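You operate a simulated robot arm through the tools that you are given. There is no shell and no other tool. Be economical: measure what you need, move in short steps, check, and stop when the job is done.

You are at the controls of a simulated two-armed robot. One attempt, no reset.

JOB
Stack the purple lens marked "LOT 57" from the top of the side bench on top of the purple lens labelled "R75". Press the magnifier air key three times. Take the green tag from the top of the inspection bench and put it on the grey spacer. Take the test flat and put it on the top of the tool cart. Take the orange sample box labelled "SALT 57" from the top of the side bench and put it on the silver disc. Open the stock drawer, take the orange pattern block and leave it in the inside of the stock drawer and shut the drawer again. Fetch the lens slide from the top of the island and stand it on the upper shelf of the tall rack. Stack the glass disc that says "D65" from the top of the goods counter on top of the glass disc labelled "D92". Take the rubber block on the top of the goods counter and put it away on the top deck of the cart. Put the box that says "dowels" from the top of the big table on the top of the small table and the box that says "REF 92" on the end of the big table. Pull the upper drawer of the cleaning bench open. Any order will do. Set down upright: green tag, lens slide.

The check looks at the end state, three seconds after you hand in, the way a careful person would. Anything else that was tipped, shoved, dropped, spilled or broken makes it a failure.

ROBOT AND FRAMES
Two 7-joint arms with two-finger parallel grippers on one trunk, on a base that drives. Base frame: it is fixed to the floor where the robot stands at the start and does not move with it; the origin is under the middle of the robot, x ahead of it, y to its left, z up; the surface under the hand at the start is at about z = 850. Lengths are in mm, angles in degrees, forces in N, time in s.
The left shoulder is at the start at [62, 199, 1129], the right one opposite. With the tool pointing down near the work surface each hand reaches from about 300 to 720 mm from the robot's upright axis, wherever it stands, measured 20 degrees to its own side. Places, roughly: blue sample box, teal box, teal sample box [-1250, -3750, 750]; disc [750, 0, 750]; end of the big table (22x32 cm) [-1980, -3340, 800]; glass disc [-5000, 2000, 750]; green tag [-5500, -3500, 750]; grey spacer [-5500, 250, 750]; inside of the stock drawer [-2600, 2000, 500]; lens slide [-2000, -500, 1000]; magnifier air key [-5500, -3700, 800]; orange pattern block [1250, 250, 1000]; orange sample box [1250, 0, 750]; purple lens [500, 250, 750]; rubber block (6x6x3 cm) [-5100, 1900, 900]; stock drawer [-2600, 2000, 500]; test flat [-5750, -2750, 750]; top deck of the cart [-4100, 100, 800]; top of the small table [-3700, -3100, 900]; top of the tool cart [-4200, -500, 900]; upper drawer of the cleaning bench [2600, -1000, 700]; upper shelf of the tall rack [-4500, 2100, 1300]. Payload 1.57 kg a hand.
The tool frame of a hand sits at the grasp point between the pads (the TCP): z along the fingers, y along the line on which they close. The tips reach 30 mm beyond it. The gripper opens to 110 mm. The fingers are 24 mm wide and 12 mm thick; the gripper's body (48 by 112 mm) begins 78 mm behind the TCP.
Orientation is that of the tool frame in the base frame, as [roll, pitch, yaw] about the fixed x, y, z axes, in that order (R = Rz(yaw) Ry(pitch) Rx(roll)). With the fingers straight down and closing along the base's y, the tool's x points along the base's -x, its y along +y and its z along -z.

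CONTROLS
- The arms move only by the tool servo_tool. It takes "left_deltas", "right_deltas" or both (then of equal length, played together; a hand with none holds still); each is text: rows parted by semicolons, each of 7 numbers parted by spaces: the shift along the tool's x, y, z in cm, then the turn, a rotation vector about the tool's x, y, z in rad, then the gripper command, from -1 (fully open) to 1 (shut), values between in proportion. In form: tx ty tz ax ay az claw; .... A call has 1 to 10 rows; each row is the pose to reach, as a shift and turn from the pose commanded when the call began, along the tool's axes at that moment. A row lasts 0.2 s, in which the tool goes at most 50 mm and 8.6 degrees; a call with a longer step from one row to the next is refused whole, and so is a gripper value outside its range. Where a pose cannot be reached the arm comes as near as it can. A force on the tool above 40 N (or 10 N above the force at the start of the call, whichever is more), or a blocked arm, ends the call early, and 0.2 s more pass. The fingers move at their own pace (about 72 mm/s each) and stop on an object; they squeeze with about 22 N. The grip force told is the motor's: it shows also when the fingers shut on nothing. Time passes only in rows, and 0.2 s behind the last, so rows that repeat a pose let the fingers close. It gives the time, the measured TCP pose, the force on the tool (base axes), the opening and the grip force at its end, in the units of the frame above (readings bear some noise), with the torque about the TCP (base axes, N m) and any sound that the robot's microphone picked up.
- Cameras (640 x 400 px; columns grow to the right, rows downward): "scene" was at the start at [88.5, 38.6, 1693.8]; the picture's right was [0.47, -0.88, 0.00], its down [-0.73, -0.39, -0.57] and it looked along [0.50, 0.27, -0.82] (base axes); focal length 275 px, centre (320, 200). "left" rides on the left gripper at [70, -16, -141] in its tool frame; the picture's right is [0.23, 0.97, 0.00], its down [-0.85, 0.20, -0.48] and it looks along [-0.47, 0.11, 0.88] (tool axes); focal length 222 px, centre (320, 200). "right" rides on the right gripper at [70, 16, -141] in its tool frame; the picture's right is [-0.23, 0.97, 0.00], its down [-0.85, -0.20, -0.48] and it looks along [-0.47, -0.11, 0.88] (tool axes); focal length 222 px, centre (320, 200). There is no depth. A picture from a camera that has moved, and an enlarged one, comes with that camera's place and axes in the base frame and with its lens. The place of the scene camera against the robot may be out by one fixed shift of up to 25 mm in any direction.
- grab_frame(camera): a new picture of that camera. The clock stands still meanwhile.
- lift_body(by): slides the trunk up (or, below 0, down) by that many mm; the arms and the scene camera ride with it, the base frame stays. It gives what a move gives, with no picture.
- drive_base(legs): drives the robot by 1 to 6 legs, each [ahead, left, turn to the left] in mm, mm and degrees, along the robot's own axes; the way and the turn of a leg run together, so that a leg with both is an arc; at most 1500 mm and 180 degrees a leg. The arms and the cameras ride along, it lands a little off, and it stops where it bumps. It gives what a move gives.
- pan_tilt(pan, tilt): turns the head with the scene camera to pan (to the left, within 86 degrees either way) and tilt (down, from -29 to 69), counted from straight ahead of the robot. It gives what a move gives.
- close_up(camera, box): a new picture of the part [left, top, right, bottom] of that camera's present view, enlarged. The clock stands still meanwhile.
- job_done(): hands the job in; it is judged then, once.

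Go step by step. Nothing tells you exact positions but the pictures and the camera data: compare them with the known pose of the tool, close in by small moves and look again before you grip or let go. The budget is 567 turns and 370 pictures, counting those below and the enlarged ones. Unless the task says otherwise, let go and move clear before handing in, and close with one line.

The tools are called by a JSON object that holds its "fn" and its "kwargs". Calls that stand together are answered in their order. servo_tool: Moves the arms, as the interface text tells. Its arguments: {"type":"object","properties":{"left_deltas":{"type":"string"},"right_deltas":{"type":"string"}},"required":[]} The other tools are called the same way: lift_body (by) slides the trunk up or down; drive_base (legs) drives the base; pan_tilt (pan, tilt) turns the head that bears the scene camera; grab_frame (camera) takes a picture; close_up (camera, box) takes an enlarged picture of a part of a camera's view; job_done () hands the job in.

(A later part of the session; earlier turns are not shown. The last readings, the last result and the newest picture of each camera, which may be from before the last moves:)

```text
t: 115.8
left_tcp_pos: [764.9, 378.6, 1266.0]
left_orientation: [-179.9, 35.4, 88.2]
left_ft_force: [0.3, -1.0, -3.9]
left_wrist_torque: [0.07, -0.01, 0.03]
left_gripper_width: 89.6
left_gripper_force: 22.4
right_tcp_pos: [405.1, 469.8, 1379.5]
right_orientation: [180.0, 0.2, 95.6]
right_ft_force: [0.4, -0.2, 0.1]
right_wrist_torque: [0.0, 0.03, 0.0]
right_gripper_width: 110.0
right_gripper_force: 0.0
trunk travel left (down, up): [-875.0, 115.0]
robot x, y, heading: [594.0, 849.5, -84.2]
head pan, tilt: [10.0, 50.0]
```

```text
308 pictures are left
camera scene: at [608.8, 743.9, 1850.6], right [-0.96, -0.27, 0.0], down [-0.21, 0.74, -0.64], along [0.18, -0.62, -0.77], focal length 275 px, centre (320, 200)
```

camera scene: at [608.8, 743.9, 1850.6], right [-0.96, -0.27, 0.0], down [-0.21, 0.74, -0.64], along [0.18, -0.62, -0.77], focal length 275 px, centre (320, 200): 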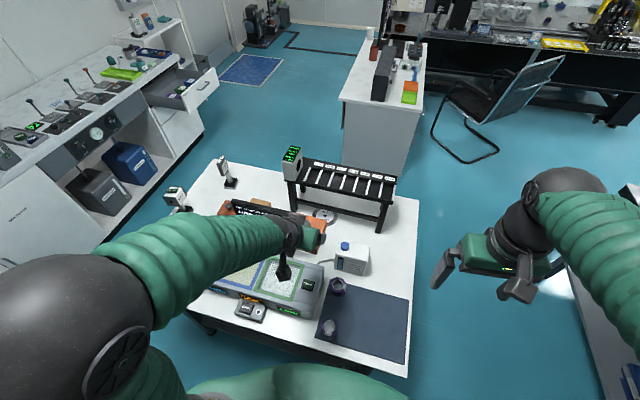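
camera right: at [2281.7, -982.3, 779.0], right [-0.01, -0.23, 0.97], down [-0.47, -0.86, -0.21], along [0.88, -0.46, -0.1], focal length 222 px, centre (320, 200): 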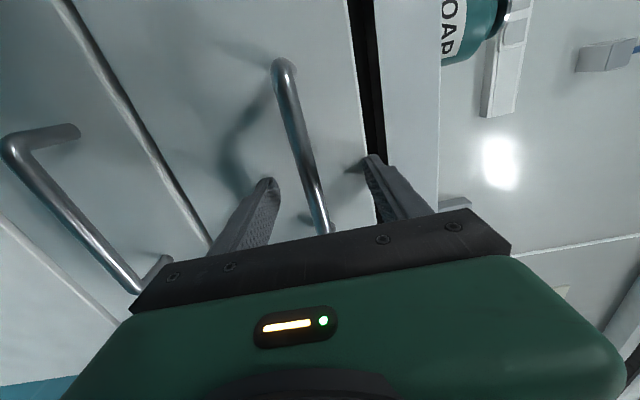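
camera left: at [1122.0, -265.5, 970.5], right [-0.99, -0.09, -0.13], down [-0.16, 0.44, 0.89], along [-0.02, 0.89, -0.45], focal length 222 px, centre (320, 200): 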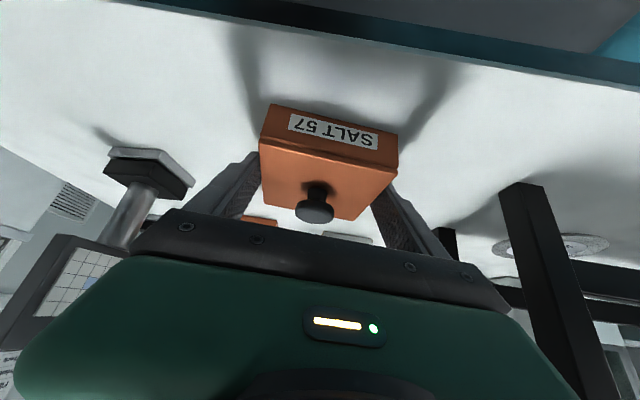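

I see the disc beside/under the rack edge beyond the jug. I'll zoom in.

{"fn": "close_up", "kwargs": {"camera": "scene", "box": [220, 140, 420, 265]}}

{"fn": "grab_frame", "kwargs": {"camera": "left"}}

```text
3.20 times, centred on (320, 202) of scene
camera zoom: at [608.8, 743.9, 1850.6], right [-0.96, -0.27, 0.0], down [-0.21, 0.74, -0.64], along [0.18, -0.62, -0.77], focal length 881 px, centre (320, 192)
```

zoom: 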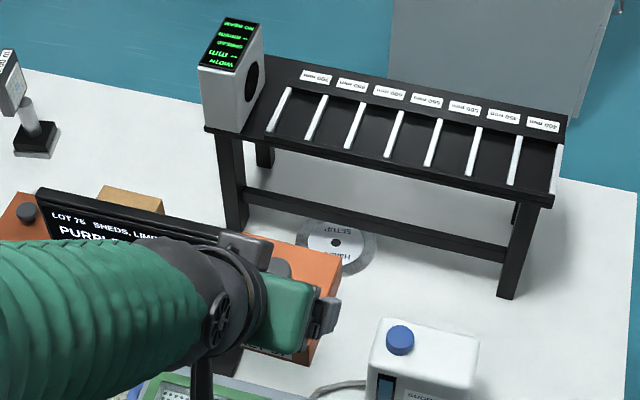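

```text
306 pictures are left
camera left: at [753.5, 517.4, 1341.4], right [0.98, 0.15, -0.13], down [0.19, -0.43, 0.89], along [0.08, -0.89, -0.45], focal length 222 px, centre (320, 200)
```

left: 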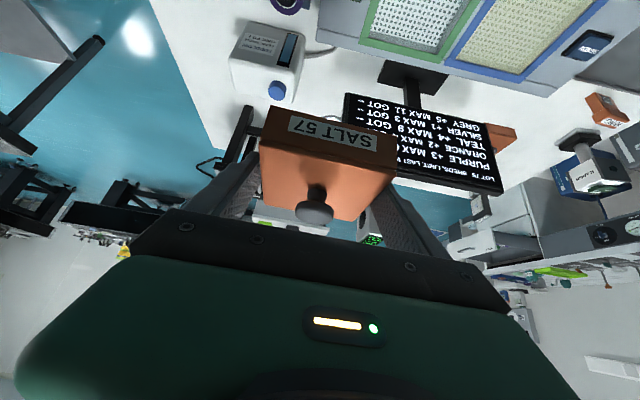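

The rack has a low brace just over the disc, and the bench edge is close to my base. I'll check base clearance by looking down.

{"fn": "pan_tilt", "kwargs": {"pan": -15, "tilt": 69}}

{"fn": "grab_frame", "kwargs": {"camera": "scene"}}

```text
t: 116.7
left_tcp_pos: [764.2, 378.1, 1266.2]
left_orientation: [-179.8, 35.5, 88.1]
left_ft_force: [0.2, -0.6, -3.6]
left_wrist_torque: [0.09, 0.02, 0.0]
left_gripper_width: 89.7
left_gripper_force: 22.2
right_tcp_pos: [405.8, 468.2, 1378.1]
right_orientation: [-179.9, 0.1, 95.7]
right_ft_force: [-0.3, -0.7, -0.2]
right_wrist_torque: [-0.01, 0.0, 0.0]
right_gripper_width: 110.1
right_gripper_force: 0.1
trunk travel left (down, up): [-875.0, 115.0]
robot x, y, heading: [589.3, 850.7, -84.2]
head pan, tilt: [-15.0, 68.8]
```

```text
305 pictures are left
camera scene: at [578.9, 762.8, 1828.7], right [-0.99, 0.16, 0.0], down [0.15, 0.92, -0.36], along [-0.06, -0.36, -0.93], focal length 275 px, centre (320, 200)
```

scene: 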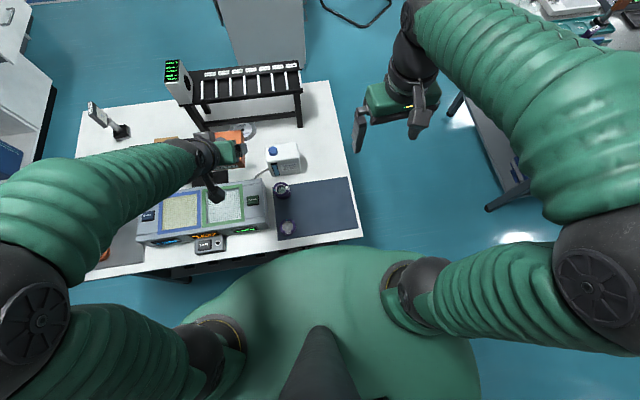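

Base has ~65 mm to the bench edge. I'll nudge 35 mm closer and 60 mm to the right, lower the trunk 150 mm, then extend.

{"fn": "drive_base", "kwargs": {"legs": [[35, -60, 0]]}}

{"fn": "lift_body", "kwargs": {"by": -130}}

```text
t: 117.7
left_tcp_pos: [721.0, 349.7, 1271.8]
left_orientation: [-179.3, 36.0, 88.7]
left_ft_force: [0.7, -0.1, -3.2]
left_wrist_torque: [0.03, 0.09, -0.05]
left_gripper_width: 89.9
left_gripper_force: 22.1
right_tcp_pos: [370.2, 440.5, 1385.2]
right_orientation: [-179.3, 0.7, 95.8]
right_ft_force: [0.1, 0.9, -0.4]
right_wrist_torque: [-0.02, -0.02, 0.01]
right_gripper_width: 110.1
right_gripper_force: 0.0
trunk travel left (down, up): [-875.0, 115.0]
robot x, y, heading: [538.5, 806.5, -84.5]
head pan, tilt: [-15.0, 68.8]
```

```text
t: 119.3
left_tcp_pos: [703.4, 343.3, 1141.0]
left_orientation: [179.7, 35.7, 87.9]
left_ft_force: [-0.6, 1.1, -2.8]
left_wrist_torque: [0.05, -0.01, 0.02]
left_gripper_width: 90.0
left_gripper_force: 22.0
right_tcp_pos: [351.8, 429.8, 1249.6]
right_orientation: [-180.0, 0.3, 95.7]
right_ft_force: [-0.2, -0.6, -0.1]
right_wrist_torque: [0.0, -0.02, -0.03]
right_gripper_width: 110.3
right_gripper_force: 0.0
trunk travel left (down, up): [-745.0, 245.0]
robot x, y, heading: [539.2, 807.9, -84.4]
head pan, tilt: [-15.0, 68.8]
```

Extending toward the gap between jug and monitor, staying high.

{"fn": "servo_tool", "kwargs": {"left_deltas": "-2.6 2 2.9 0 0 0 0.5; -5.2 4 5.8 0 0 0 0.5; -7.8 6 8.7 0 0 0 0.5; -10.4 8 11.6 0 0 0 0.5; -13 10.1 14.4 0 0 0 0.5"}}

{"fn": "grab_frame", "kwargs": {"camera": "left"}}

{"fn": "grab_frame", "kwargs": {"camera": "scene"}}

```text
t: 120.0
left_tcp_pos: [734.4, 271.6, 1119.6]
left_orientation: [-179.8, 34.2, 88.0]
left_ft_force: [0.3, 0.4, -3.1]
left_wrist_torque: [0.08, -0.03, 0.04]
left_gripper_width: 89.9
left_gripper_force: 22.2
right_tcp_pos: [348.7, 435.5, 1249.5]
right_orientation: [179.8, 0.5, 95.8]
right_ft_force: [-0.9, 0.2, 0.5]
right_wrist_torque: [-0.03, -0.14, 0.0]
right_gripper_width: 110.2
right_gripper_force: 0.1
trunk travel left (down, up): [-745.0, 245.0]
robot x, y, heading: [539.5, 808.3, -84.3]
head pan, tilt: [-15.0, 68.8]
heard: snap
stopped in row 3 (left hand): the force on the tool passed its limit at 198 N (the readings are from after the stop); the commanded pose is now the measured one
```

```text
304 pictures are left
camera left: at [725.1, 409.7, 1197.2], right [0.98, 0.15, -0.13], down [0.19, -0.44, 0.88], along [0.07, -0.88, -0.46], focal length 222 px, centre (320, 200)
```

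left: 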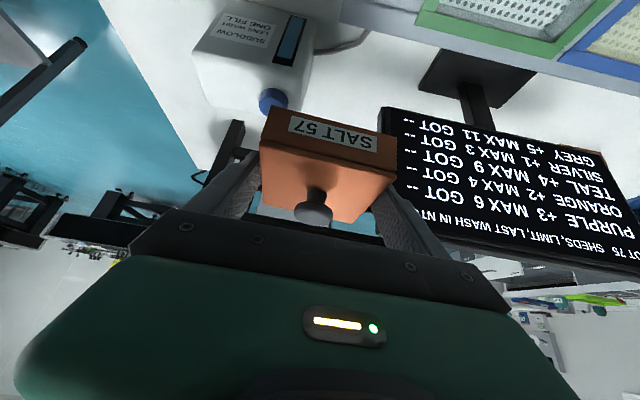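

```text
303 pictures are left
camera scene: at [509.1, 729.0, 1698.7], right [-0.99, 0.16, -0.01], down [0.16, 0.92, -0.36], along [-0.05, -0.36, -0.93], focal length 275 px, centre (320, 200)
```

scene: 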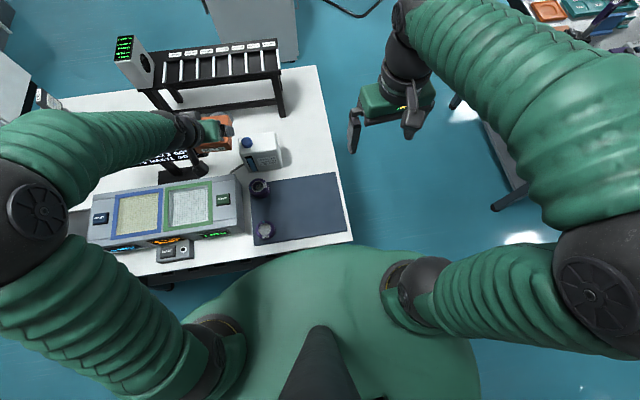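

A force spike and a "snap": the hand struck something, likely the monitor's edge. I'll inspect closely.

{"fn": "close_up", "kwargs": {"camera": "scene", "box": [100, 80, 300, 205]}}

{"fn": "close_up", "kwargs": {"camera": "left", "box": [340, 40, 640, 280]}}

```text
3.20 times, centred on (200, 142) of scene
camera zoom: at [509.1, 729.0, 1698.7], right [-0.99, 0.16, -0.01], down [0.16, 0.92, -0.36], along [-0.05, -0.36, -0.93], focal length 881 px, centre (704, 384)
```

zoom: 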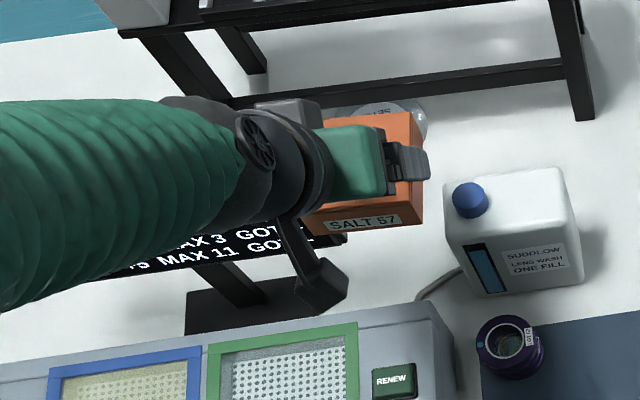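

```text
1.67 times, centred on (490, 160) of left
camera zoom: at [725.1, 409.7, 1197.2], right [0.98, 0.15, -0.13], down [0.19, -0.44, 0.88], along [0.07, -0.88, -0.46], focal length 370 px, centre (37, 267)
```

zoom: 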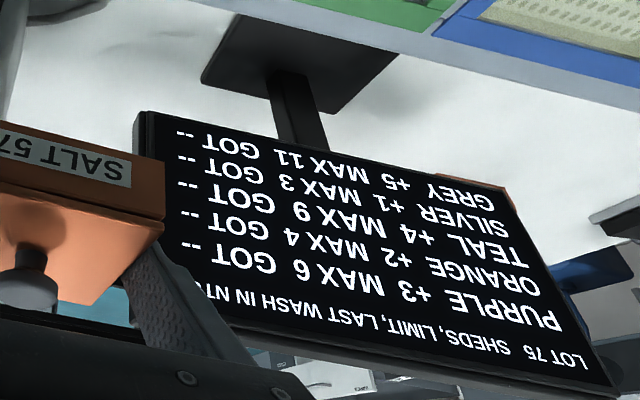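

The monitor's base hasn't moved and the box is still held. I'll back off away from the monitor and up, then re-inspect.

{"fn": "servo_tool", "kwargs": {"left_deltas": "-1 -3 -1.5 0 0 0 0.5; -2.5 -6 -4 0 0 0 0.5; -4.5 -8 -7 0 0 0 0.5"}}

{"fn": "grab_frame", "kwargs": {"camera": "left"}}

{"fn": "close_up", "kwargs": {"camera": "scene", "box": [100, 80, 300, 205]}}

```text
t: 120.8
left_tcp_pos: [659.0, 275.2, 1198.5]
left_orientation: [-179.4, 34.2, 88.2]
left_ft_force: [-0.9, -0.1, -4.1]
left_wrist_torque: [0.05, -0.01, -0.01]
left_gripper_width: 90.0
left_gripper_force: 21.6
right_tcp_pos: [354.5, 431.1, 1249.0]
right_orientation: [-180.0, 0.3, 95.7]
right_ft_force: [-0.2, 0.1, 0.1]
right_wrist_torque: [0.0, -0.02, 0.02]
right_gripper_width: 109.8
right_gripper_force: 0.0
trunk travel left (down, up): [-745.0, 245.0]
robot x, y, heading: [538.1, 808.6, -84.2]
head pan, tilt: [-15.0, 68.8]
```

```text
300 pictures are left
camera left: at [649.2, 411.8, 1276.4], right [0.98, 0.15, -0.14], down [0.19, -0.45, 0.87], along [0.07, -0.88, -0.47], focal length 222 px, centre (320, 200)
```

left: 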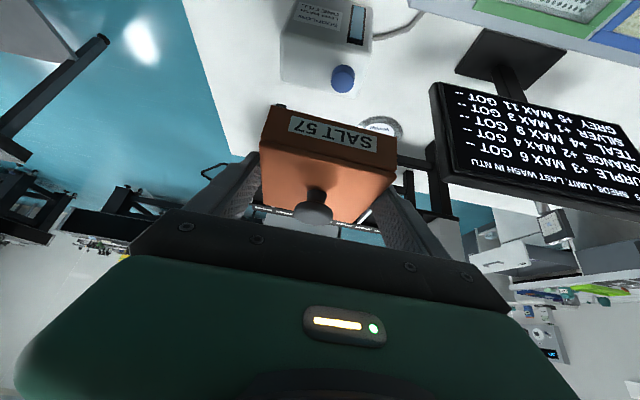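

```text
3.20 times, centred on (200, 142) of scene
camera zoom: at [515.2, 722.1, 1698.5], right [-0.99, 0.16, -0.01], down [0.15, 0.92, -0.36], along [-0.05, -0.36, -0.93], focal length 881 px, centre (704, 384)
```

zoom: 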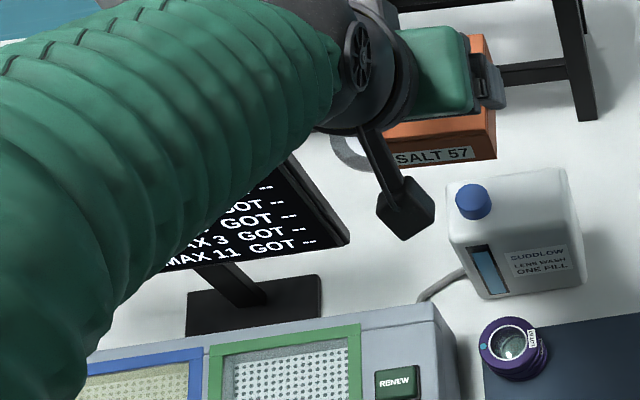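

The monitor looks intact; its near edge is at about x=778 up to z≈1130, so the 35° lean won't fit the corridor. I'll set the box down on the mat and regrip it with only a 20° lean.

{"fn": "servo_tool", "kwargs": {"left_deltas": "3.2 -3 0.8 0 0 0 0.5; 6.5 -6 1.6 0 0 0 0.5; 9.8 -9 2.4 0 0 0 0.5; 13.1 -12.2 3.2 0 0 0 0.5"}}

{"fn": "grab_frame", "kwargs": {"camera": "scene"}}

```text
t: 122.0
left_tcp_pos: [554.1, 359.1, 1132.1]
left_orientation: [-172.8, 36.0, 93.5]
left_ft_force: [-0.5, 0.3, -3.1]
left_wrist_torque: [0.06, 0.0, 0.01]
left_gripper_width: 89.9
left_gripper_force: 21.7
right_tcp_pos: [366.8, 433.2, 1251.7]
right_orientation: [-179.5, 0.3, 95.8]
right_ft_force: [0.5, -0.3, -0.3]
right_wrist_torque: [0.01, 0.01, 0.02]
right_gripper_width: 110.0
right_gripper_force: 0.0
trunk travel left (down, up): [-745.0, 245.0]
robot x, y, heading: [546.5, 811.4, -84.1]
head pan, tilt: [-15.0, 68.8]
stopped in row 4 (left hand): the arm was blocked; the commanded pose is now the measured one
```

```text
298 pictures are left
camera scene: at [528.9, 724.6, 1699.1], right [-0.99, 0.16, 0.0], down [0.15, 0.92, -0.36], along [-0.06, -0.36, -0.93], focal length 275 px, centre (320, 200)
```

scene: 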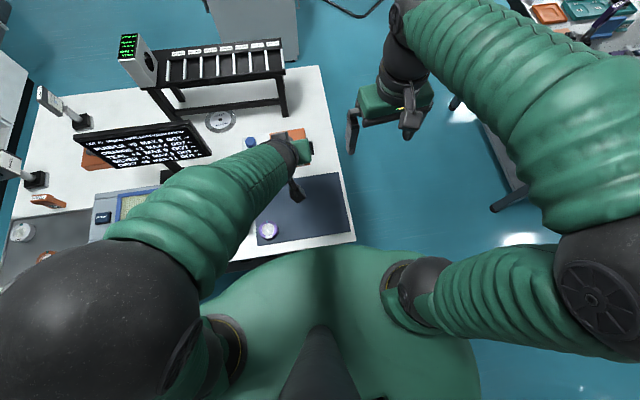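

The arm got blocked near the body; but now the disc is in full view. I'll zoom to see the disc and brace.

{"fn": "close_up", "kwargs": {"camera": "scene", "box": [120, 60, 300, 180]}}

```text
3.33 times, centred on (210, 120) of scene
camera zoom: at [528.9, 724.6, 1699.1], right [-0.99, 0.16, 0.0], down [0.15, 0.92, -0.36], along [-0.06, -0.36, -0.93], focal length 918 px, centre (687, 467)
```

zoom: 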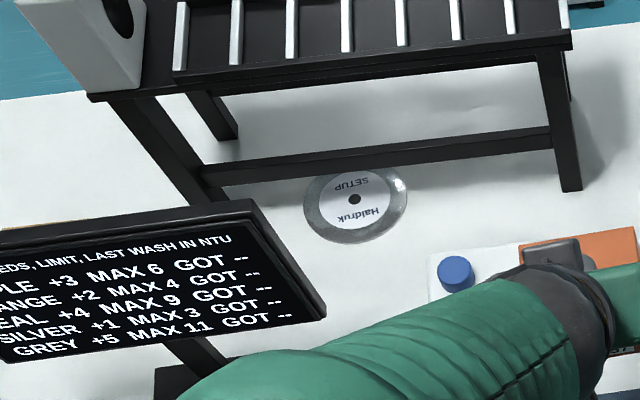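

I'll strafe 130 mm to the robot's right so the mat is in easier reach for the left hand.

{"fn": "drive_base", "kwargs": {"legs": [[0, -130, 0]]}}

```text
t: 123.2
left_tcp_pos: [458.4, 346.2, 1132.4]
left_orientation: [-171.1, 36.2, 95.1]
left_ft_force: [3.0, -0.1, -3.0]
left_wrist_torque: [0.14, 0.04, -0.07]
left_gripper_width: 89.8
left_gripper_force: 22.0
right_tcp_pos: [268.6, 422.4, 1255.7]
right_orientation: [-178.2, 0.4, 95.8]
right_ft_force: [0.9, -0.7, -0.5]
right_wrist_torque: [0.0, 0.1, 0.06]
right_gripper_width: 110.1
right_gripper_force: 0.2
trunk travel left (down, up): [-745.0, 245.0]
robot x, y, heading: [422.0, 793.3, -84.5]
head pan, tilt: [-15.0, 68.8]
```

The two hands are close together; I'll move the right hand away and the left hand toward the mat.

{"fn": "servo_tool", "kwargs": {"left_deltas": "0 3 0 0 0 0 0.5; 0 6 0 0 0 0 0.5; 0 9 0 0 0 0 0.5; 0 9 0 0 0 0 0.5", "right_deltas": "0 -3.5 -2 0 0 0 -1; 0 -7 -4 0 0 0 -1; 0 -10.5 -6 0 0 0 -1; 0 -14 -6 0 0 0 -1"}}

```text
t: 124.2
left_tcp_pos: [521.7, 341.8, 1122.7]
left_orientation: [-172.8, 36.0, 94.1]
left_ft_force: [0.0, 1.0, -3.6]
left_wrist_torque: [0.09, -0.03, 0.03]
left_gripper_width: 89.9
left_gripper_force: 22.4
right_tcp_pos: [102.3, 404.9, 1317.8]
right_orientation: [-179.7, 0.2, 95.8]
right_ft_force: [-0.4, -0.2, 0.3]
right_wrist_torque: [0.01, -0.03, 0.0]
right_gripper_width: 110.1
right_gripper_force: 0.1
trunk travel left (down, up): [-745.0, 245.0]
robot x, y, heading: [418.0, 796.0, -84.1]
head pan, tilt: [-15.0, 68.8]
```

Now I'll level the tool orientation again.

{"fn": "servo_tool", "kwargs": {"left_deltas": "0 0 0 -0.032 0.005 0.042 0.5; 0 0 0 -0.064 0.01 0.084 0.5; 0 0 0 -0.064 0.01 0.084 0.5"}}

{"fn": "grab_frame", "kwargs": {"camera": "left"}}

{"fn": "grab_frame", "kwargs": {"camera": "scene"}}

```text
t: 125.0
left_tcp_pos: [526.9, 343.8, 1123.8]
left_orientation: [-179.7, 35.9, 88.4]
left_ft_force: [-0.4, 0.5, -4.0]
left_wrist_torque: [0.07, 0.0, 0.01]
left_gripper_width: 90.0
left_gripper_force: 22.1
right_tcp_pos: [108.5, 406.5, 1318.0]
right_orientation: [-179.3, 0.2, 95.8]
right_ft_force: [0.5, -0.1, 0.3]
right_wrist_torque: [0.0, 0.0, -0.02]
right_gripper_width: 109.9
right_gripper_force: 0.1
trunk travel left (down, up): [-745.0, 245.0]
robot x, y, heading: [418.3, 796.8, -84.5]
head pan, tilt: [-15.0, 68.8]
```

```text
296 pictures are left
camera left: at [515.6, 483.6, 1197.1], right [0.98, 0.15, -0.14], down [0.19, -0.42, 0.89], along [0.08, -0.89, -0.44], focal length 222 px, centre (320, 200)
```

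left: 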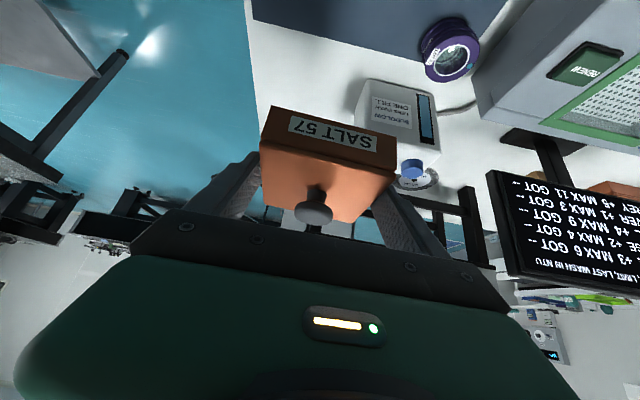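

```text
295 pictures are left
camera scene: at [416.1, 711.1, 1698.6], right [-0.99, 0.16, 0.01], down [0.15, 0.92, -0.36], along [-0.07, -0.36, -0.93], focal length 275 px, centre (320, 200)
```

scene: 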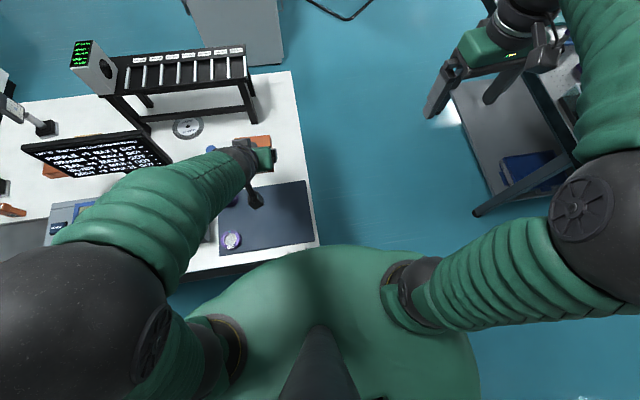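

Lowering the box toward the mat.

{"fn": "servo_tool", "kwargs": {"left_deltas": "3 0 3 0 0 0 0.5; 5.8 0 6.6 0 0 0 0.5; 8.6 0 9.8 0 0 0 0.5; 11.4 0 13 0 0 0 0.5; 13.6 0 15.4 0 0 0 0.5; 13.9 0 15.8 0 0 0 0.5"}}

{"fn": "grab_frame", "kwargs": {"camera": "left"}}

```text
t: 125.7
left_tcp_pos: [499.3, 335.7, 1102.7]
left_orientation: [-165.9, 41.6, 97.1]
left_ft_force: [1.2, -0.2, -3.8]
left_wrist_torque: [0.11, 0.0, -0.05]
left_gripper_width: 89.8
left_gripper_force: 22.1
right_tcp_pos: [115.5, 406.5, 1318.5]
right_orientation: [-179.1, 0.4, 95.9]
right_ft_force: [0.1, -0.4, -0.3]
right_wrist_torque: [0.01, 0.05, 0.0]
right_gripper_width: 109.8
right_gripper_force: 0.1
trunk travel left (down, up): [-745.0, 245.0]
robot x, y, heading: [420.1, 797.6, -84.3]
head pan, tilt: [-15.0, 68.8]
stopped in row 3 (left hand): the arm was blocked; the commanded pose is now the measured one
```

```text
294 pictures are left
camera left: at [500.1, 482.5, 1162.3], right [0.94, 0.13, -0.33], down [0.35, -0.32, 0.88], along [0.01, -0.94, -0.35], focal length 222 px, centre (320, 200)
```

left: 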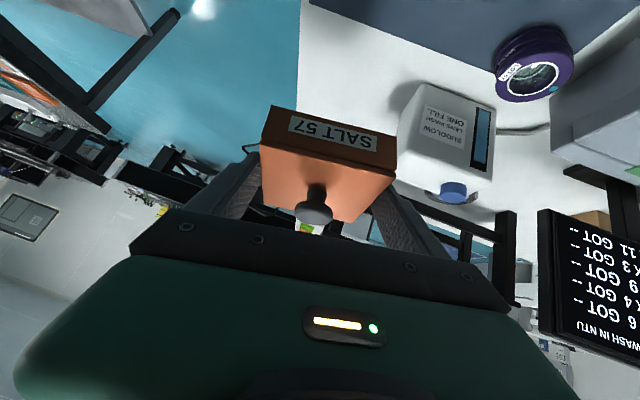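

The hand is too far inboard for the left arm. I'll strafe another 120 mm right, then re-level.

{"fn": "drive_base", "kwargs": {"legs": [[0, -120, 0]]}}

{"fn": "servo_tool", "kwargs": {"left_deltas": "0 4 0 0 0 0 0.5; 0 8 0 0 0 0 0.5; 0 12 0 0 0 0 0.5; 0 12 0 0 0 0 0.5"}}

```text
t: 126.9
left_tcp_pos: [406.0, 326.0, 1105.5]
left_orientation: [-164.3, 41.8, 98.8]
left_ft_force: [1.9, -0.6, -2.9]
left_wrist_torque: [0.14, 0.08, -0.07]
left_gripper_width: 89.6
left_gripper_force: 21.9
right_tcp_pos: [22.9, 396.3, 1326.4]
right_orientation: [-178.0, 0.4, 96.2]
right_ft_force: [1.4, -0.6, 0.1]
right_wrist_torque: [-0.01, 0.14, -0.01]
right_gripper_width: 110.0
right_gripper_force: 0.1
trunk travel left (down, up): [-745.0, 245.0]
robot x, y, heading: [301.7, 783.2, -84.1]
head pan, tilt: [-15.0, 68.8]
```

```text
t: 127.9
left_tcp_pos: [496.4, 320.9, 1087.3]
left_orientation: [-166.1, 41.8, 97.5]
left_ft_force: [-0.4, -0.1, -4.6]
left_wrist_torque: [0.09, -0.03, 0.0]
left_gripper_width: 89.7
left_gripper_force: 21.9
right_tcp_pos: [-6.7, 394.5, 1318.9]
right_orientation: [-179.5, 0.4, 96.2]
right_ft_force: [-0.1, 0.2, 0.2]
right_wrist_torque: [-0.02, -0.01, 0.01]
right_gripper_width: 109.9
right_gripper_force: 0.0
trunk travel left (down, up): [-745.0, 245.0]
robot x, y, heading: [303.5, 785.3, -84.1]
head pan, tilt: [-15.0, 68.8]
```

{"fn": "servo_tool", "kwargs": {"left_deltas": "0 0 0 -0.066 0.068 0.047 0.5; 0 0 0 -0.132 0.137 0.094 0.5; 0 0 0 -0.132 0.137 0.094 0.5"}}

{"fn": "drive_base", "kwargs": {"legs": [[-25, 0, 0]]}}

{"fn": "grab_frame", "kwargs": {"camera": "scene"}}

```text
t: 128.7
left_tcp_pos: [505.1, 319.7, 1086.1]
left_orientation: [-178.6, 34.7, 89.5]
left_ft_force: [0.2, -0.2, -3.9]
left_wrist_torque: [0.09, 0.0, -0.02]
left_gripper_width: 89.8
left_gripper_force: 21.5
right_tcp_pos: [-2.8, 393.0, 1319.6]
right_orientation: [-179.3, 0.5, 96.3]
right_ft_force: [0.7, 0.2, -0.2]
right_wrist_torque: [0.01, 0.0, 0.0]
right_gripper_width: 109.9
right_gripper_force: 0.1
trunk travel left (down, up): [-745.0, 245.0]
robot x, y, heading: [303.9, 783.7, -84.0]
head pan, tilt: [-15.0, 68.8]
```

```text
t: 129.5
left_tcp_pos: [503.0, 338.3, 1081.6]
left_orientation: [-178.5, 34.3, 89.8]
left_ft_force: [0.1, -0.5, -4.2]
left_wrist_torque: [0.05, 0.05, 0.0]
left_gripper_width: 90.1
left_gripper_force: 22.3
right_tcp_pos: [-1.6, 411.6, 1318.5]
right_orientation: [-179.1, 0.0, 96.3]
right_ft_force: [1.1, 0.0, 0.3]
right_wrist_torque: [0.07, 0.06, -0.06]
right_gripper_width: 109.9
right_gripper_force: 0.1
trunk travel left (down, up): [-745.0, 245.0]
robot x, y, heading: [297.9, 807.6, -84.1]
head pan, tilt: [-15.0, 68.8]
```

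```text
293 pictures are left
camera scene: at [297.6, 714.6, 1698.0], right [-0.99, 0.16, 0.01], down [0.14, 0.92, -0.36], along [-0.06, -0.35, -0.93], focal length 275 px, centre (320, 200)
```

scene: 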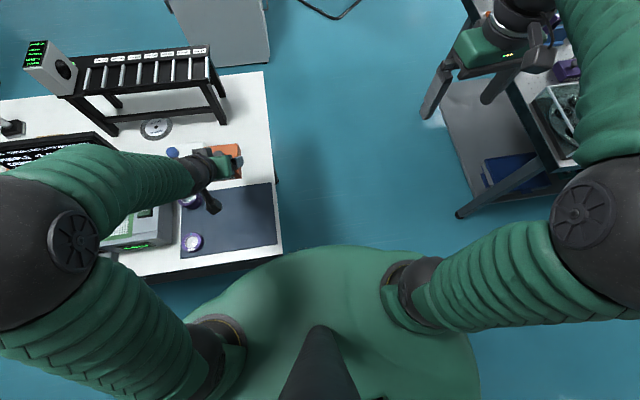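

Lowering the box onto the mat now.

{"fn": "servo_tool", "kwargs": {"left_deltas": "2.4 0 2.8 -0.026 0 0 0.5; 4.8 0 5.8 -0.026 0 0 0.5; 7.2 0 8.8 -0.026 0 0 0.5; 9.3 0 11.9 -0.026 0 0 0.5; 10.2 0 13.2 -0.026 0 0 0.5"}}

{"fn": "grab_frame", "kwargs": {"camera": "left"}}

```text
t: 130.7
left_tcp_pos: [492.5, 353.4, 916.6]
left_orientation: [179.3, 34.7, 89.4]
left_ft_force: [-0.4, -0.3, -4.1]
left_wrist_torque: [0.05, 0.0, -0.03]
left_gripper_width: 89.8
left_gripper_force: 21.9
right_tcp_pos: [-14.0, 416.9, 1316.8]
right_orientation: [-179.7, 0.5, 96.3]
right_ft_force: [0.2, -0.1, 0.1]
right_wrist_torque: [0.0, -0.03, 0.03]
right_gripper_width: 110.2
right_gripper_force: 0.0
trunk travel left (down, up): [-745.0, 245.0]
robot x, y, heading: [299.1, 810.9, -84.2]
head pan, tilt: [-15.0, 68.8]
```

```text
292 pictures are left
camera left: at [475.7, 491.2, 993.7], right [0.98, 0.18, -0.12], down [0.19, -0.43, 0.88], along [0.11, -0.88, -0.46], focal length 222 px, centre (320, 200)
```

left: 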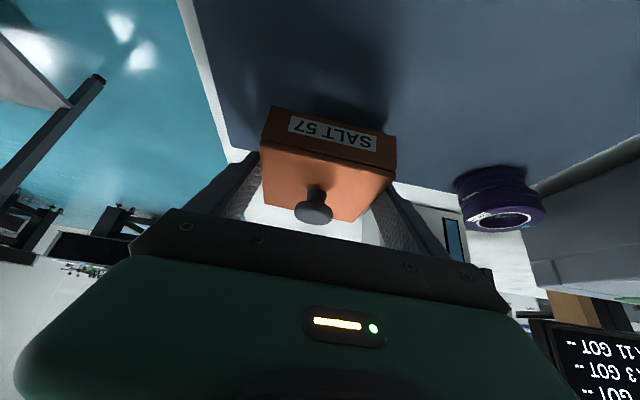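

{"fn": "servo_tool", "kwargs": {"left_deltas": "0.5 0 0.7 0 0 0 0.5; 0.8 0 1.15 0 0 0 0.5; 1.0 0 1.45 0 0 0 0.5"}}

```text
t: 131.5
left_tcp_pos: [494.3, 355.2, 902.1]
left_orientation: [179.6, 34.7, 89.6]
left_ft_force: [1.2, 0.2, -3.4]
left_wrist_torque: [-0.01, 0.0, 0.06]
left_gripper_width: 89.8
left_gripper_force: 22.1
right_tcp_pos: [-11.7, 419.0, 1318.5]
right_orientation: [-179.5, 0.4, 96.4]
right_ft_force: [0.5, 0.2, 0.1]
right_wrist_torque: [0.02, -0.03, -0.02]
right_gripper_width: 109.9
right_gripper_force: 0.1
trunk travel left (down, up): [-745.0, 245.0]
robot x, y, heading: [296.1, 811.7, -84.1]
head pan, tilt: [-15.0, 68.8]
```

{"fn": "servo_tool", "kwargs": {"left_deltas": "0.11 0 0.16 0 0 0 0.5; 0.2 0 0.29 0 0 0 0.5"}}

```text
t: 132.1
left_tcp_pos: [494.7, 355.2, 901.7]
left_orientation: [179.6, 34.8, 89.4]
left_ft_force: [1.5, 4.4, 10.9]
left_wrist_torque: [-0.54, 0.21, -0.08]
left_gripper_width: 90.0
left_gripper_force: 21.3
right_tcp_pos: [-11.0, 419.7, 1318.6]
right_orientation: [-179.6, 0.5, 96.3]
right_ft_force: [-0.3, 0.3, -0.4]
right_wrist_torque: [-0.02, 0.01, -0.03]
right_gripper_width: 110.0
right_gripper_force: 0.1
trunk travel left (down, up): [-745.0, 245.0]
robot x, y, heading: [298.2, 807.9, -84.3]
head pan, tilt: [-15.0, 68.8]
```

Contact made. I'll release and re-orient to about 20° lean around the box.

{"fn": "servo_tool", "kwargs": {"left_deltas": "0 0 0 0 0 0 0; 0 0 0 0 0 0 -1; 0 0 0 0 0 0 -1; 0 0 0 0 0.13 0 -1; 0 0 0 0 0.26 0 -1; 0.43 0 0.8 0 0.26 0 -1"}}

{"fn": "grab_frame", "kwargs": {"camera": "left"}}

```text
t: 133.5
left_tcp_pos: [493.3, 353.6, 889.8]
left_orientation: [179.6, 19.7, 89.5]
left_ft_force: [0.6, -0.8, 0.2]
left_wrist_torque: [-0.03, 0.0, -0.01]
left_gripper_width: 109.9
left_gripper_force: 0.0
right_tcp_pos: [-11.1, 418.5, 1318.0]
right_orientation: [-179.7, 0.4, 96.3]
right_ft_force: [0.1, 0.8, 0.4]
right_wrist_torque: [0.01, -0.05, 0.0]
right_gripper_width: 110.0
right_gripper_force: 0.1
trunk travel left (down, up): [-745.0, 245.0]
robot x, y, heading: [297.5, 808.5, -83.8]
head pan, tilt: [-15.0, 68.8]
heard: snap
```

```text
291 pictures are left
camera left: at [477.9, 465.9, 999.3], right [0.98, 0.21, -0.07], down [0.19, -0.64, 0.74], along [0.11, -0.74, -0.67], focal length 222 px, centre (320, 200)
```

left: 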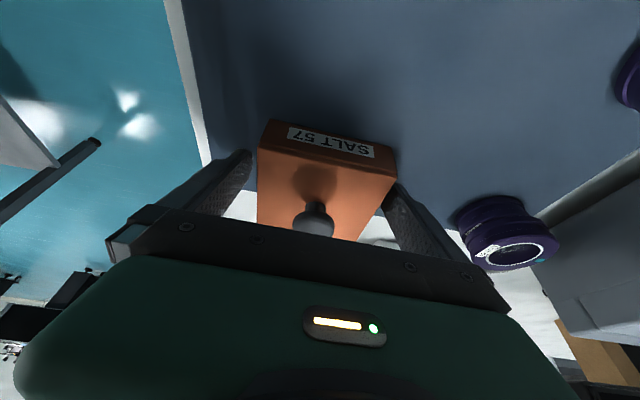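

The snap sound recurs harmlessly. I'll grip again in this pose.

{"fn": "servo_tool", "kwargs": {"left_deltas": "0 0 0 0 0 0 -0.4; 0 0 0 0 0 0 0.3; 0 0 0 0 0 0 0.5; 0 0 0 0 0 0 0.5; -0.7 0 -1.9 0 0 0 0.5; -1.7 0 -4.7 0 0 0 0.5"}}

{"fn": "grab_frame", "kwargs": {"camera": "left"}}

```text
t: 134.9
left_tcp_pos: [494.5, 352.4, 942.3]
left_orientation: [179.6, 19.8, 89.5]
left_ft_force: [0.8, -0.1, -3.4]
left_wrist_torque: [0.03, 0.0, -0.01]
left_gripper_width: 90.0
left_gripper_force: 22.1
right_tcp_pos: [-10.3, 420.0, 1319.0]
right_orientation: [-179.6, 0.5, 96.2]
right_ft_force: [-0.3, -0.4, -0.5]
right_wrist_torque: [-0.04, 0.01, 0.0]
right_gripper_width: 110.0
right_gripper_force: 0.1
trunk travel left (down, up): [-745.0, 245.0]
robot x, y, heading: [299.6, 808.5, -84.0]
head pan, tilt: [-15.0, 68.8]
heard: snap
```

```text
290 pictures are left
camera left: at [478.7, 465.9, 1051.3], right [0.98, 0.21, -0.07], down [0.19, -0.64, 0.74], along [0.11, -0.74, -0.67], focal length 222 px, centre (320, 200)
```

left: 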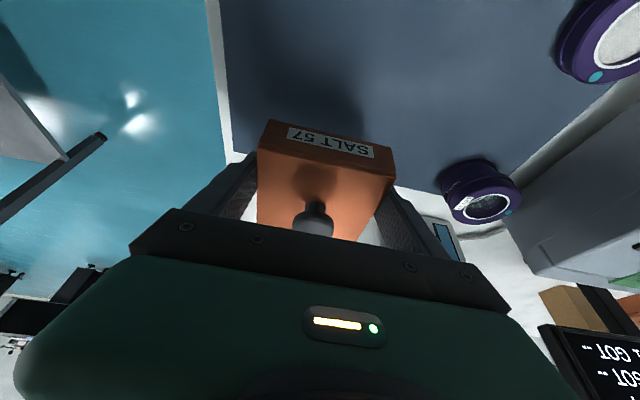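

Grip is good and level. I'll raise it well above the monitor height and strafe left into position.

{"fn": "servo_tool", "kwargs": {"left_deltas": "-1.6 0 -4.4 0 0 0 0.5; -3.2 0 -8.8 0 0 0 0.5; -4.8 0 -13.2 0 0 0 0.5; -6.4 0 -17.6 0 0 0 0.5; -8 0 -22 0 0 0 0.5; -9.6 0 -26.4 0 0 0 0.5"}}

{"fn": "drive_base", "kwargs": {"legs": [[0, 250, 0]]}}

{"fn": "grab_frame", "kwargs": {"camera": "scene"}}

```text
t: 136.3
left_tcp_pos: [494.1, 352.4, 1219.4]
left_orientation: [179.6, 19.8, 89.5]
left_ft_force: [0.2, 0.0, -2.8]
left_wrist_torque: [0.06, 0.0, 0.04]
left_gripper_width: 90.0
left_gripper_force: 20.9
right_tcp_pos: [-10.1, 418.7, 1317.6]
right_orientation: [-179.7, 0.6, 96.4]
right_ft_force: [-1.1, 0.2, 0.3]
right_wrist_torque: [-0.01, 0.03, -0.01]
right_gripper_width: 110.1
right_gripper_force: 0.1
trunk travel left (down, up): [-745.0, 245.0]
robot x, y, heading: [298.3, 809.8, -83.8]
head pan, tilt: [-15.0, 68.8]
```

```text
t: 138.2
left_tcp_pos: [738.6, 376.9, 1220.1]
left_orientation: [179.3, 19.7, 89.7]
left_ft_force: [-0.2, 0.2, -4.3]
left_wrist_torque: [0.05, -0.01, 0.03]
left_gripper_width: 89.7
left_gripper_force: 22.0
right_tcp_pos: [232.9, 442.1, 1315.1]
right_orientation: [-179.9, 0.4, 96.5]
right_ft_force: [0.2, 0.7, 0.5]
right_wrist_torque: [0.02, 0.01, 0.0]
right_gripper_width: 110.2
right_gripper_force: 0.0
trunk travel left (down, up): [-745.0, 245.0]
robot x, y, heading: [550.7, 835.3, -84.1]
head pan, tilt: [-15.0, 68.8]
```

```text
289 pictures are left
camera scene: at [526.8, 748.8, 1698.5], right [-0.99, 0.15, 0.0], down [0.14, 0.92, -0.36], along [-0.05, -0.36, -0.93], focal length 275 px, centre (320, 200)
```

scene: 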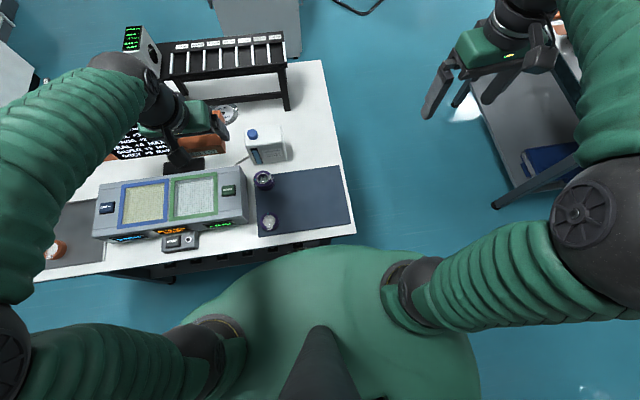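

Driving 28 mm closer, then reaching high over the gap.

{"fn": "drive_base", "kwargs": {"legs": [[28, 0, 0]]}}

{"fn": "servo_tool", "kwargs": {"left_deltas": "-3.8 0.8 1.3 0 0 0 0.5; -7.6 1.6 2.6 0 0 0 0.5; -11.4 2.4 3.9 0 0 0 0.5; -15.2 3.2 5.2 0 0 0 0.5; -19 4 6.5 0 0 0 0.5; -23 4.9 7.9 0 0 0 0.5"}}

{"fn": "grab_frame", "kwargs": {"camera": "left"}}

{"fn": "grab_frame", "kwargs": {"camera": "scene"}}

```text
t: 139.0
left_tcp_pos: [742.1, 358.7, 1223.6]
left_orientation: [179.3, 20.2, 89.6]
left_ft_force: [0.0, 0.5, -3.5]
left_wrist_torque: [0.0, 0.01, -0.02]
left_gripper_width: 89.9
left_gripper_force: 22.2
right_tcp_pos: [237.8, 425.6, 1319.9]
right_orientation: [-179.7, 0.9, 96.2]
right_ft_force: [-0.5, -0.3, -0.1]
right_wrist_torque: [-0.06, 0.01, 0.0]
right_gripper_width: 110.1
right_gripper_force: 0.0
trunk travel left (down, up): [-745.0, 245.0]
robot x, y, heading: [553.7, 809.7, -83.8]
head pan, tilt: [-15.0, 68.8]
```

```text
t: 140.4
left_tcp_pos: [796.1, 107.0, 1223.6]
left_orientation: [179.7, 19.7, 89.8]
left_ft_force: [0.3, -0.2, -3.3]
left_wrist_torque: [0.08, 0.03, -0.03]
left_gripper_width: 90.1
left_gripper_force: 22.1
right_tcp_pos: [243.6, 415.9, 1319.0]
right_orientation: [-179.4, 0.4, 96.4]
right_ft_force: [-0.3, 0.2, 0.5]
right_wrist_torque: [0.03, 0.03, -0.02]
right_gripper_width: 110.0
right_gripper_force: 0.0
trunk travel left (down, up): [-745.0, 245.0]
robot x, y, heading: [548.8, 804.8, -83.6]
head pan, tilt: [-15.0, 68.8]
```

```text
288 pictures are left
camera left: at [779.4, 220.7, 1332.8], right [0.97, 0.21, -0.07], down [0.19, -0.64, 0.74], along [0.11, -0.73, -0.67], focal length 222 px, centre (320, 200)
```

left: 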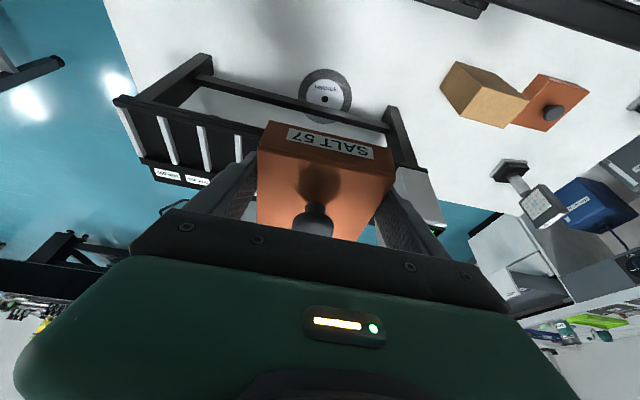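

```text
287 pictures are left
camera scene: at [541.2, 718.4, 1698.4], right [-0.99, 0.15, 0.0], down [0.14, 0.92, -0.36], along [-0.06, -0.35, -0.93], focal length 275 px, centre (320, 200)
```

scene: 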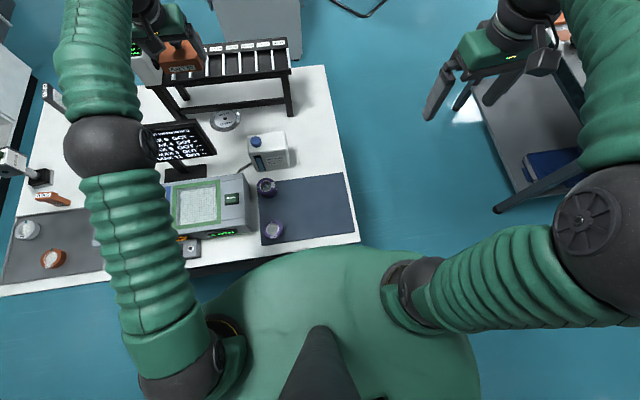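

The left arm's elbow would lower onto the monitor here. The right arm (elbow out over the jug side) fits better, so I'll return the box to the mat and switch hands.

{"fn": "servo_tool", "kwargs": {"left_deltas": "3.8 -0.8 -1.3 0 0 0 0.5; 7.6 -1.6 -2.6 0 0 0 0.5; 11.4 -2.4 -3.9 0 0 0 0.5; 15.2 -3.2 -5.2 0 0 0 0.5; 19 -4 -6.5 0 0 0 0.5; 23 -4.9 -7.9 0 0 0 0.5"}}

{"fn": "drive_base", "kwargs": {"legs": [[-20, -250, 0]]}}

```text
t: 141.8
left_tcp_pos: [746.8, 354.1, 1221.2]
left_orientation: [179.4, 20.0, 89.7]
left_ft_force: [0.3, 0.9, -3.5]
left_wrist_torque: [0.05, -0.01, -0.01]
left_gripper_width: 89.8
left_gripper_force: 22.1
right_tcp_pos: [239.8, 418.7, 1318.8]
right_orientation: [-179.6, 0.6, 96.3]
right_ft_force: [-0.7, -0.4, 0.4]
right_wrist_torque: [-0.01, 0.0, -0.02]
right_gripper_width: 110.4
right_gripper_force: 0.1
trunk travel left (down, up): [-745.0, 245.0]
robot x, y, heading: [554.0, 805.0, -84.1]
head pan, tilt: [-15.0, 68.8]
```

```text
t: 143.6
left_tcp_pos: [501.3, 346.3, 1219.8]
left_orientation: [179.9, 20.1, 90.1]
left_ft_force: [0.2, -0.1, -3.8]
left_wrist_torque: [0.06, 0.01, 0.01]
left_gripper_width: 89.9
left_gripper_force: 21.4
right_tcp_pos: [-5.0, 410.4, 1321.3]
right_orientation: [-179.2, 0.5, 96.5]
right_ft_force: [0.2, -0.5, 1.2]
right_wrist_torque: [0.03, 0.03, -0.01]
right_gripper_width: 110.1
right_gripper_force: 0.0
trunk travel left (down, up): [-745.0, 245.0]
robot x, y, heading: [292.0, 801.8, -83.6]
head pan, tilt: [-15.0, 68.8]
```

{"fn": "servo_tool", "kwargs": {"left_deltas": "1.6 0 4.4 0 0 0 0.5; 3.2 0 8.8 0 0 0 0.5; 4.8 0 13.2 0 0 0 0.5; 6.4 0 17.6 0 0 0 0.5; 8 0 22 0 0 0 0.5; 9.6 0 26.4 0 0 0 0.5; 10.6 0 29.2 0 0 0 0.5"}}

```text
t: 145.2
left_tcp_pos: [495.4, 345.9, 908.6]
left_orientation: [179.7, 20.0, 90.0]
left_ft_force: [-0.3, -0.6, -3.9]
left_wrist_torque: [0.06, 0.0, 0.01]
left_gripper_width: 89.8
left_gripper_force: 22.5
right_tcp_pos: [-12.1, 410.6, 1319.8]
right_orientation: [-179.5, 0.5, 96.6]
right_ft_force: [0.6, 1.2, -0.8]
right_wrist_torque: [0.03, 0.0, 0.01]
right_gripper_width: 109.9
right_gripper_force: 0.0
trunk travel left (down, up): [-745.0, 245.0]
robot x, y, heading: [295.0, 799.6, -84.0]
head pan, tilt: [-15.0, 68.8]
```

{"fn": "servo_tool", "kwargs": {"left_deltas": "0.35 0 0.95 0 0 0 0.5; 0.55 0 1.5 0 0 0 0.5; 0.65 0 1.75 0 0 0 0.5"}}

```text
t: 146.0
left_tcp_pos: [495.8, 346.7, 891.0]
left_orientation: [179.6, 20.0, 90.0]
left_ft_force: [-0.2, -0.2, -3.9]
left_wrist_torque: [0.08, 0.0, -0.02]
left_gripper_width: 90.1
left_gripper_force: 22.1
right_tcp_pos: [-13.0, 410.9, 1318.6]
right_orientation: [-179.6, 0.6, 96.5]
right_ft_force: [-0.2, -0.5, 1.4]
right_wrist_torque: [0.01, -0.01, -0.02]
right_gripper_width: 109.9
right_gripper_force: 0.1
trunk travel left (down, up): [-745.0, 245.0]
robot x, y, heading: [292.5, 799.0, -83.5]
head pan, tilt: [-15.0, 68.8]
```

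{"fn": "servo_tool", "kwargs": {"left_deltas": "0.1 0 0.25 0 0 0 0.5; 0.15 0 0.4 0 0 0 0.5"}}

```text
t: 146.6
left_tcp_pos: [496.8, 346.4, 888.4]
left_orientation: [179.6, 20.3, 90.1]
left_ft_force: [2.9, 1.9, 17.2]
left_wrist_torque: [-0.02, 0.51, 0.02]
left_gripper_width: 90.0
left_gripper_force: 22.4
right_tcp_pos: [-12.9, 413.8, 1320.8]
right_orientation: [-179.6, 0.8, 96.6]
right_ft_force: [-0.3, 0.0, -0.8]
right_wrist_torque: [0.0, -0.02, 0.0]
right_gripper_width: 110.1
right_gripper_force: 0.0
trunk travel left (down, up): [-745.0, 245.0]
robot x, y, heading: [293.2, 801.5, -83.2]
head pan, tilt: [-15.0, 68.8]
heard: snap
```

On the mat. Release and retreat upward.

{"fn": "servo_tool", "kwargs": {"left_deltas": "0 0 0 0 0 0 0; 0 0 0 0 0 0 -1; 0 0 0 0 0 0 -1; -1.6 0 -4.4 0 0 0 -1; -3.2 0 -8.8 0 0 0 -1; -4.8 0 -13.2 0 0 0 -1; -6.4 0 -17.6 0 0.1 0 -1; -7 0 -22 0 0.2 0 -1; -7 0 -25 0 0.35 0 -1"}}

{"fn": "drive_base", "kwargs": {"legs": [[-30, 0, 0], [0, 350, 0]]}}

{"fn": "grab_frame", "kwargs": {"camera": "scene"}}

```text
t: 148.6
left_tcp_pos: [494.8, 362.2, 1146.8]
left_orientation: [179.6, -0.2, 90.1]
left_ft_force: [-0.4, 0.0, -0.3]
left_wrist_torque: [0.01, -0.01, 0.02]
left_gripper_width: 109.7
left_gripper_force: 0.1
right_tcp_pos: [-14.6, 411.1, 1318.4]
right_orientation: [-179.6, 0.7, 96.6]
right_ft_force: [-0.3, 0.5, -0.4]
right_wrist_torque: [0.02, -0.06, 0.02]
right_gripper_width: 110.1
right_gripper_force: 0.0
trunk travel left (down, up): [-745.0, 245.0]
robot x, y, heading: [292.9, 801.8, -83.5]
head pan, tilt: [-15.0, 68.8]
```

```text
t: 151.3
left_tcp_pos: [816.9, 429.2, 1147.3]
left_orientation: [179.2, -0.2, 89.6]
left_ft_force: [-0.2, -0.4, 0.5]
left_wrist_torque: [0.01, -0.1, -0.02]
left_gripper_width: 110.0
left_gripper_force: 0.0
right_tcp_pos: [304.3, 481.6, 1317.0]
right_orientation: [-180.0, 0.6, 96.1]
right_ft_force: [-1.0, 0.3, -0.4]
right_wrist_torque: [0.0, -0.07, 0.02]
right_gripper_width: 109.8
right_gripper_force: 0.0
trunk travel left (down, up): [-745.0, 245.0]
robot x, y, heading: [627.3, 866.5, -84.0]
head pan, tilt: [-15.0, 68.8]
```

```text
286 pictures are left
camera scene: at [596.5, 781.7, 1698.4], right [-0.99, 0.16, -0.01], down [0.15, 0.92, -0.36], along [-0.05, -0.36, -0.93], focal length 275 px, centre (320, 200)
```

scene: 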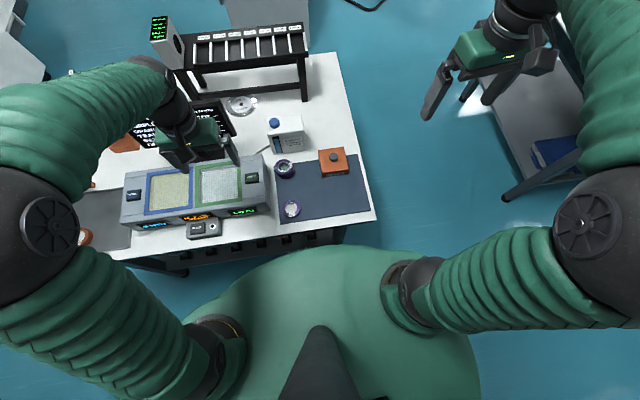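

The box rests squarely on the mat. I'll clear the left arm and bring the right hand above the box with a 20° lean.

{"fn": "servo_tool", "kwargs": {"left_deltas": "0 1 -4 0 0 0 -1; 1 3 -8 0 0 0 -1; 2 6 -11 0 0 0 -1; 3 9 -12 0 0 0 -1; 4 12 -12 0 0 0 -1; 4 12 -12 0 0 0 -1; 4 12 -12 0 0 0 -1; 4 12 -12 0 0 0 -1; 4 12 -12 0 0 0 -1; 4 12 -12 0 0 0 -1", "right_deltas": "-1.5 1.8 3.2 0 0 0.02 -1; -3 3.6 6.3 0 0 0.04 -1; -4.5 5.4 9.5 0 0 0.06 -1; -6 7.2 12.7 0 0 0.08 -1; -7.5 9 15.9 0 0 0.106 -1; -9 10.8 19 0 0 0.106 -1; -10.5 12.6 22.2 0 0 0.106 -1; -12 14.4 25.4 0 0 0.106 -1; -13.5 16.2 28.5 0 0 0.106 -1; -15 17.8 31.7 0 0 0.106 -1"}}

{"fn": "grab_frame", "kwargs": {"camera": "right"}}

```text
t: 153.5
left_tcp_pos: [952.5, 469.0, 1264.5]
left_orientation: [-179.9, 0.0, 89.7]
left_ft_force: [0.5, -0.2, 0.5]
left_wrist_torque: [0.0, 0.02, 0.03]
left_gripper_width: 110.1
left_gripper_force: 0.1
right_tcp_pos: [514.7, 348.3, 1006.6]
right_orientation: [-179.4, 0.7, 90.2]
right_ft_force: [0.2, -0.2, 0.3]
right_wrist_torque: [0.02, 0.04, 0.04]
right_gripper_width: 110.0
right_gripper_force: 0.1
trunk travel left (down, up): [-745.0, 245.0]
robot x, y, heading: [629.7, 866.9, -83.8]
head pan, tilt: [-15.0, 68.8]
```

```text
285 pictures are left
camera right: at [533.2, 417.0, 1147.9], right [0.97, -0.23, -0.01], down [-0.19, -0.85, 0.49], along [-0.12, -0.48, -0.87], focal length 222 px, centre (320, 200)
```

right: 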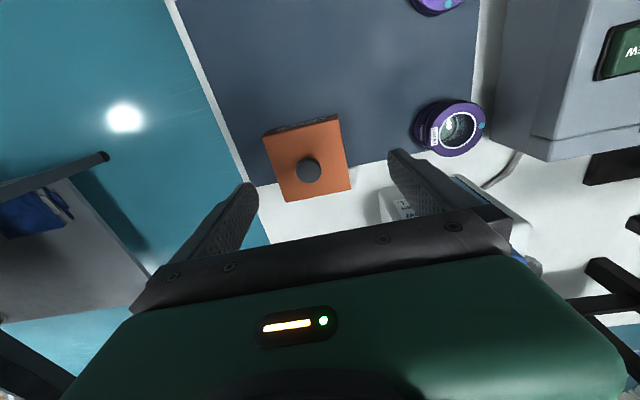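

Box centre is at [495, 328]. Adding the lean and centring.

{"fn": "servo_tool", "kwargs": {"right_deltas": "-0.1 -0.6 1.3 0 -0.12 0 -1; -0.2 -1.3 2.6 0 -0.24 0 -1; -0.3 -1.9 4 0 -0.35 0 -1"}}

{"fn": "grab_frame", "kwargs": {"camera": "right"}}

```text
t: 154.3
left_tcp_pos: [950.2, 469.1, 1265.5]
left_orientation: [179.9, 0.0, 89.7]
left_ft_force: [-0.6, -1.7, 0.3]
left_wrist_torque: [0.0, -0.01, -0.02]
left_gripper_width: 110.0
left_gripper_force: 0.0
right_tcp_pos: [492.6, 345.7, 964.5]
right_orientation: [-179.4, 20.8, 90.4]
right_ft_force: [-0.1, -0.1, -0.2]
right_wrist_torque: [-0.01, 0.0, 0.03]
right_gripper_width: 110.0
right_gripper_force: 0.1
trunk travel left (down, up): [-745.0, 245.0]
robot x, y, heading: [629.3, 867.9, -84.1]
head pan, tilt: [-15.0, 68.8]
```

```text
284 pictures are left
camera right: at [510.2, 457.3, 1071.9], right [0.97, -0.21, 0.07], down [-0.19, -0.63, 0.75], along [-0.11, -0.75, -0.65], focal length 222 px, centre (320, 200)
```

right: 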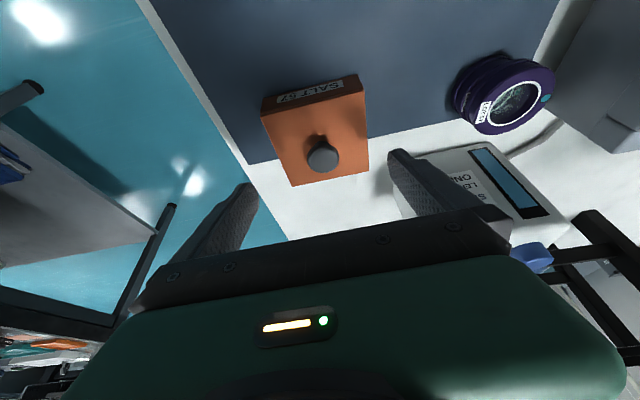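

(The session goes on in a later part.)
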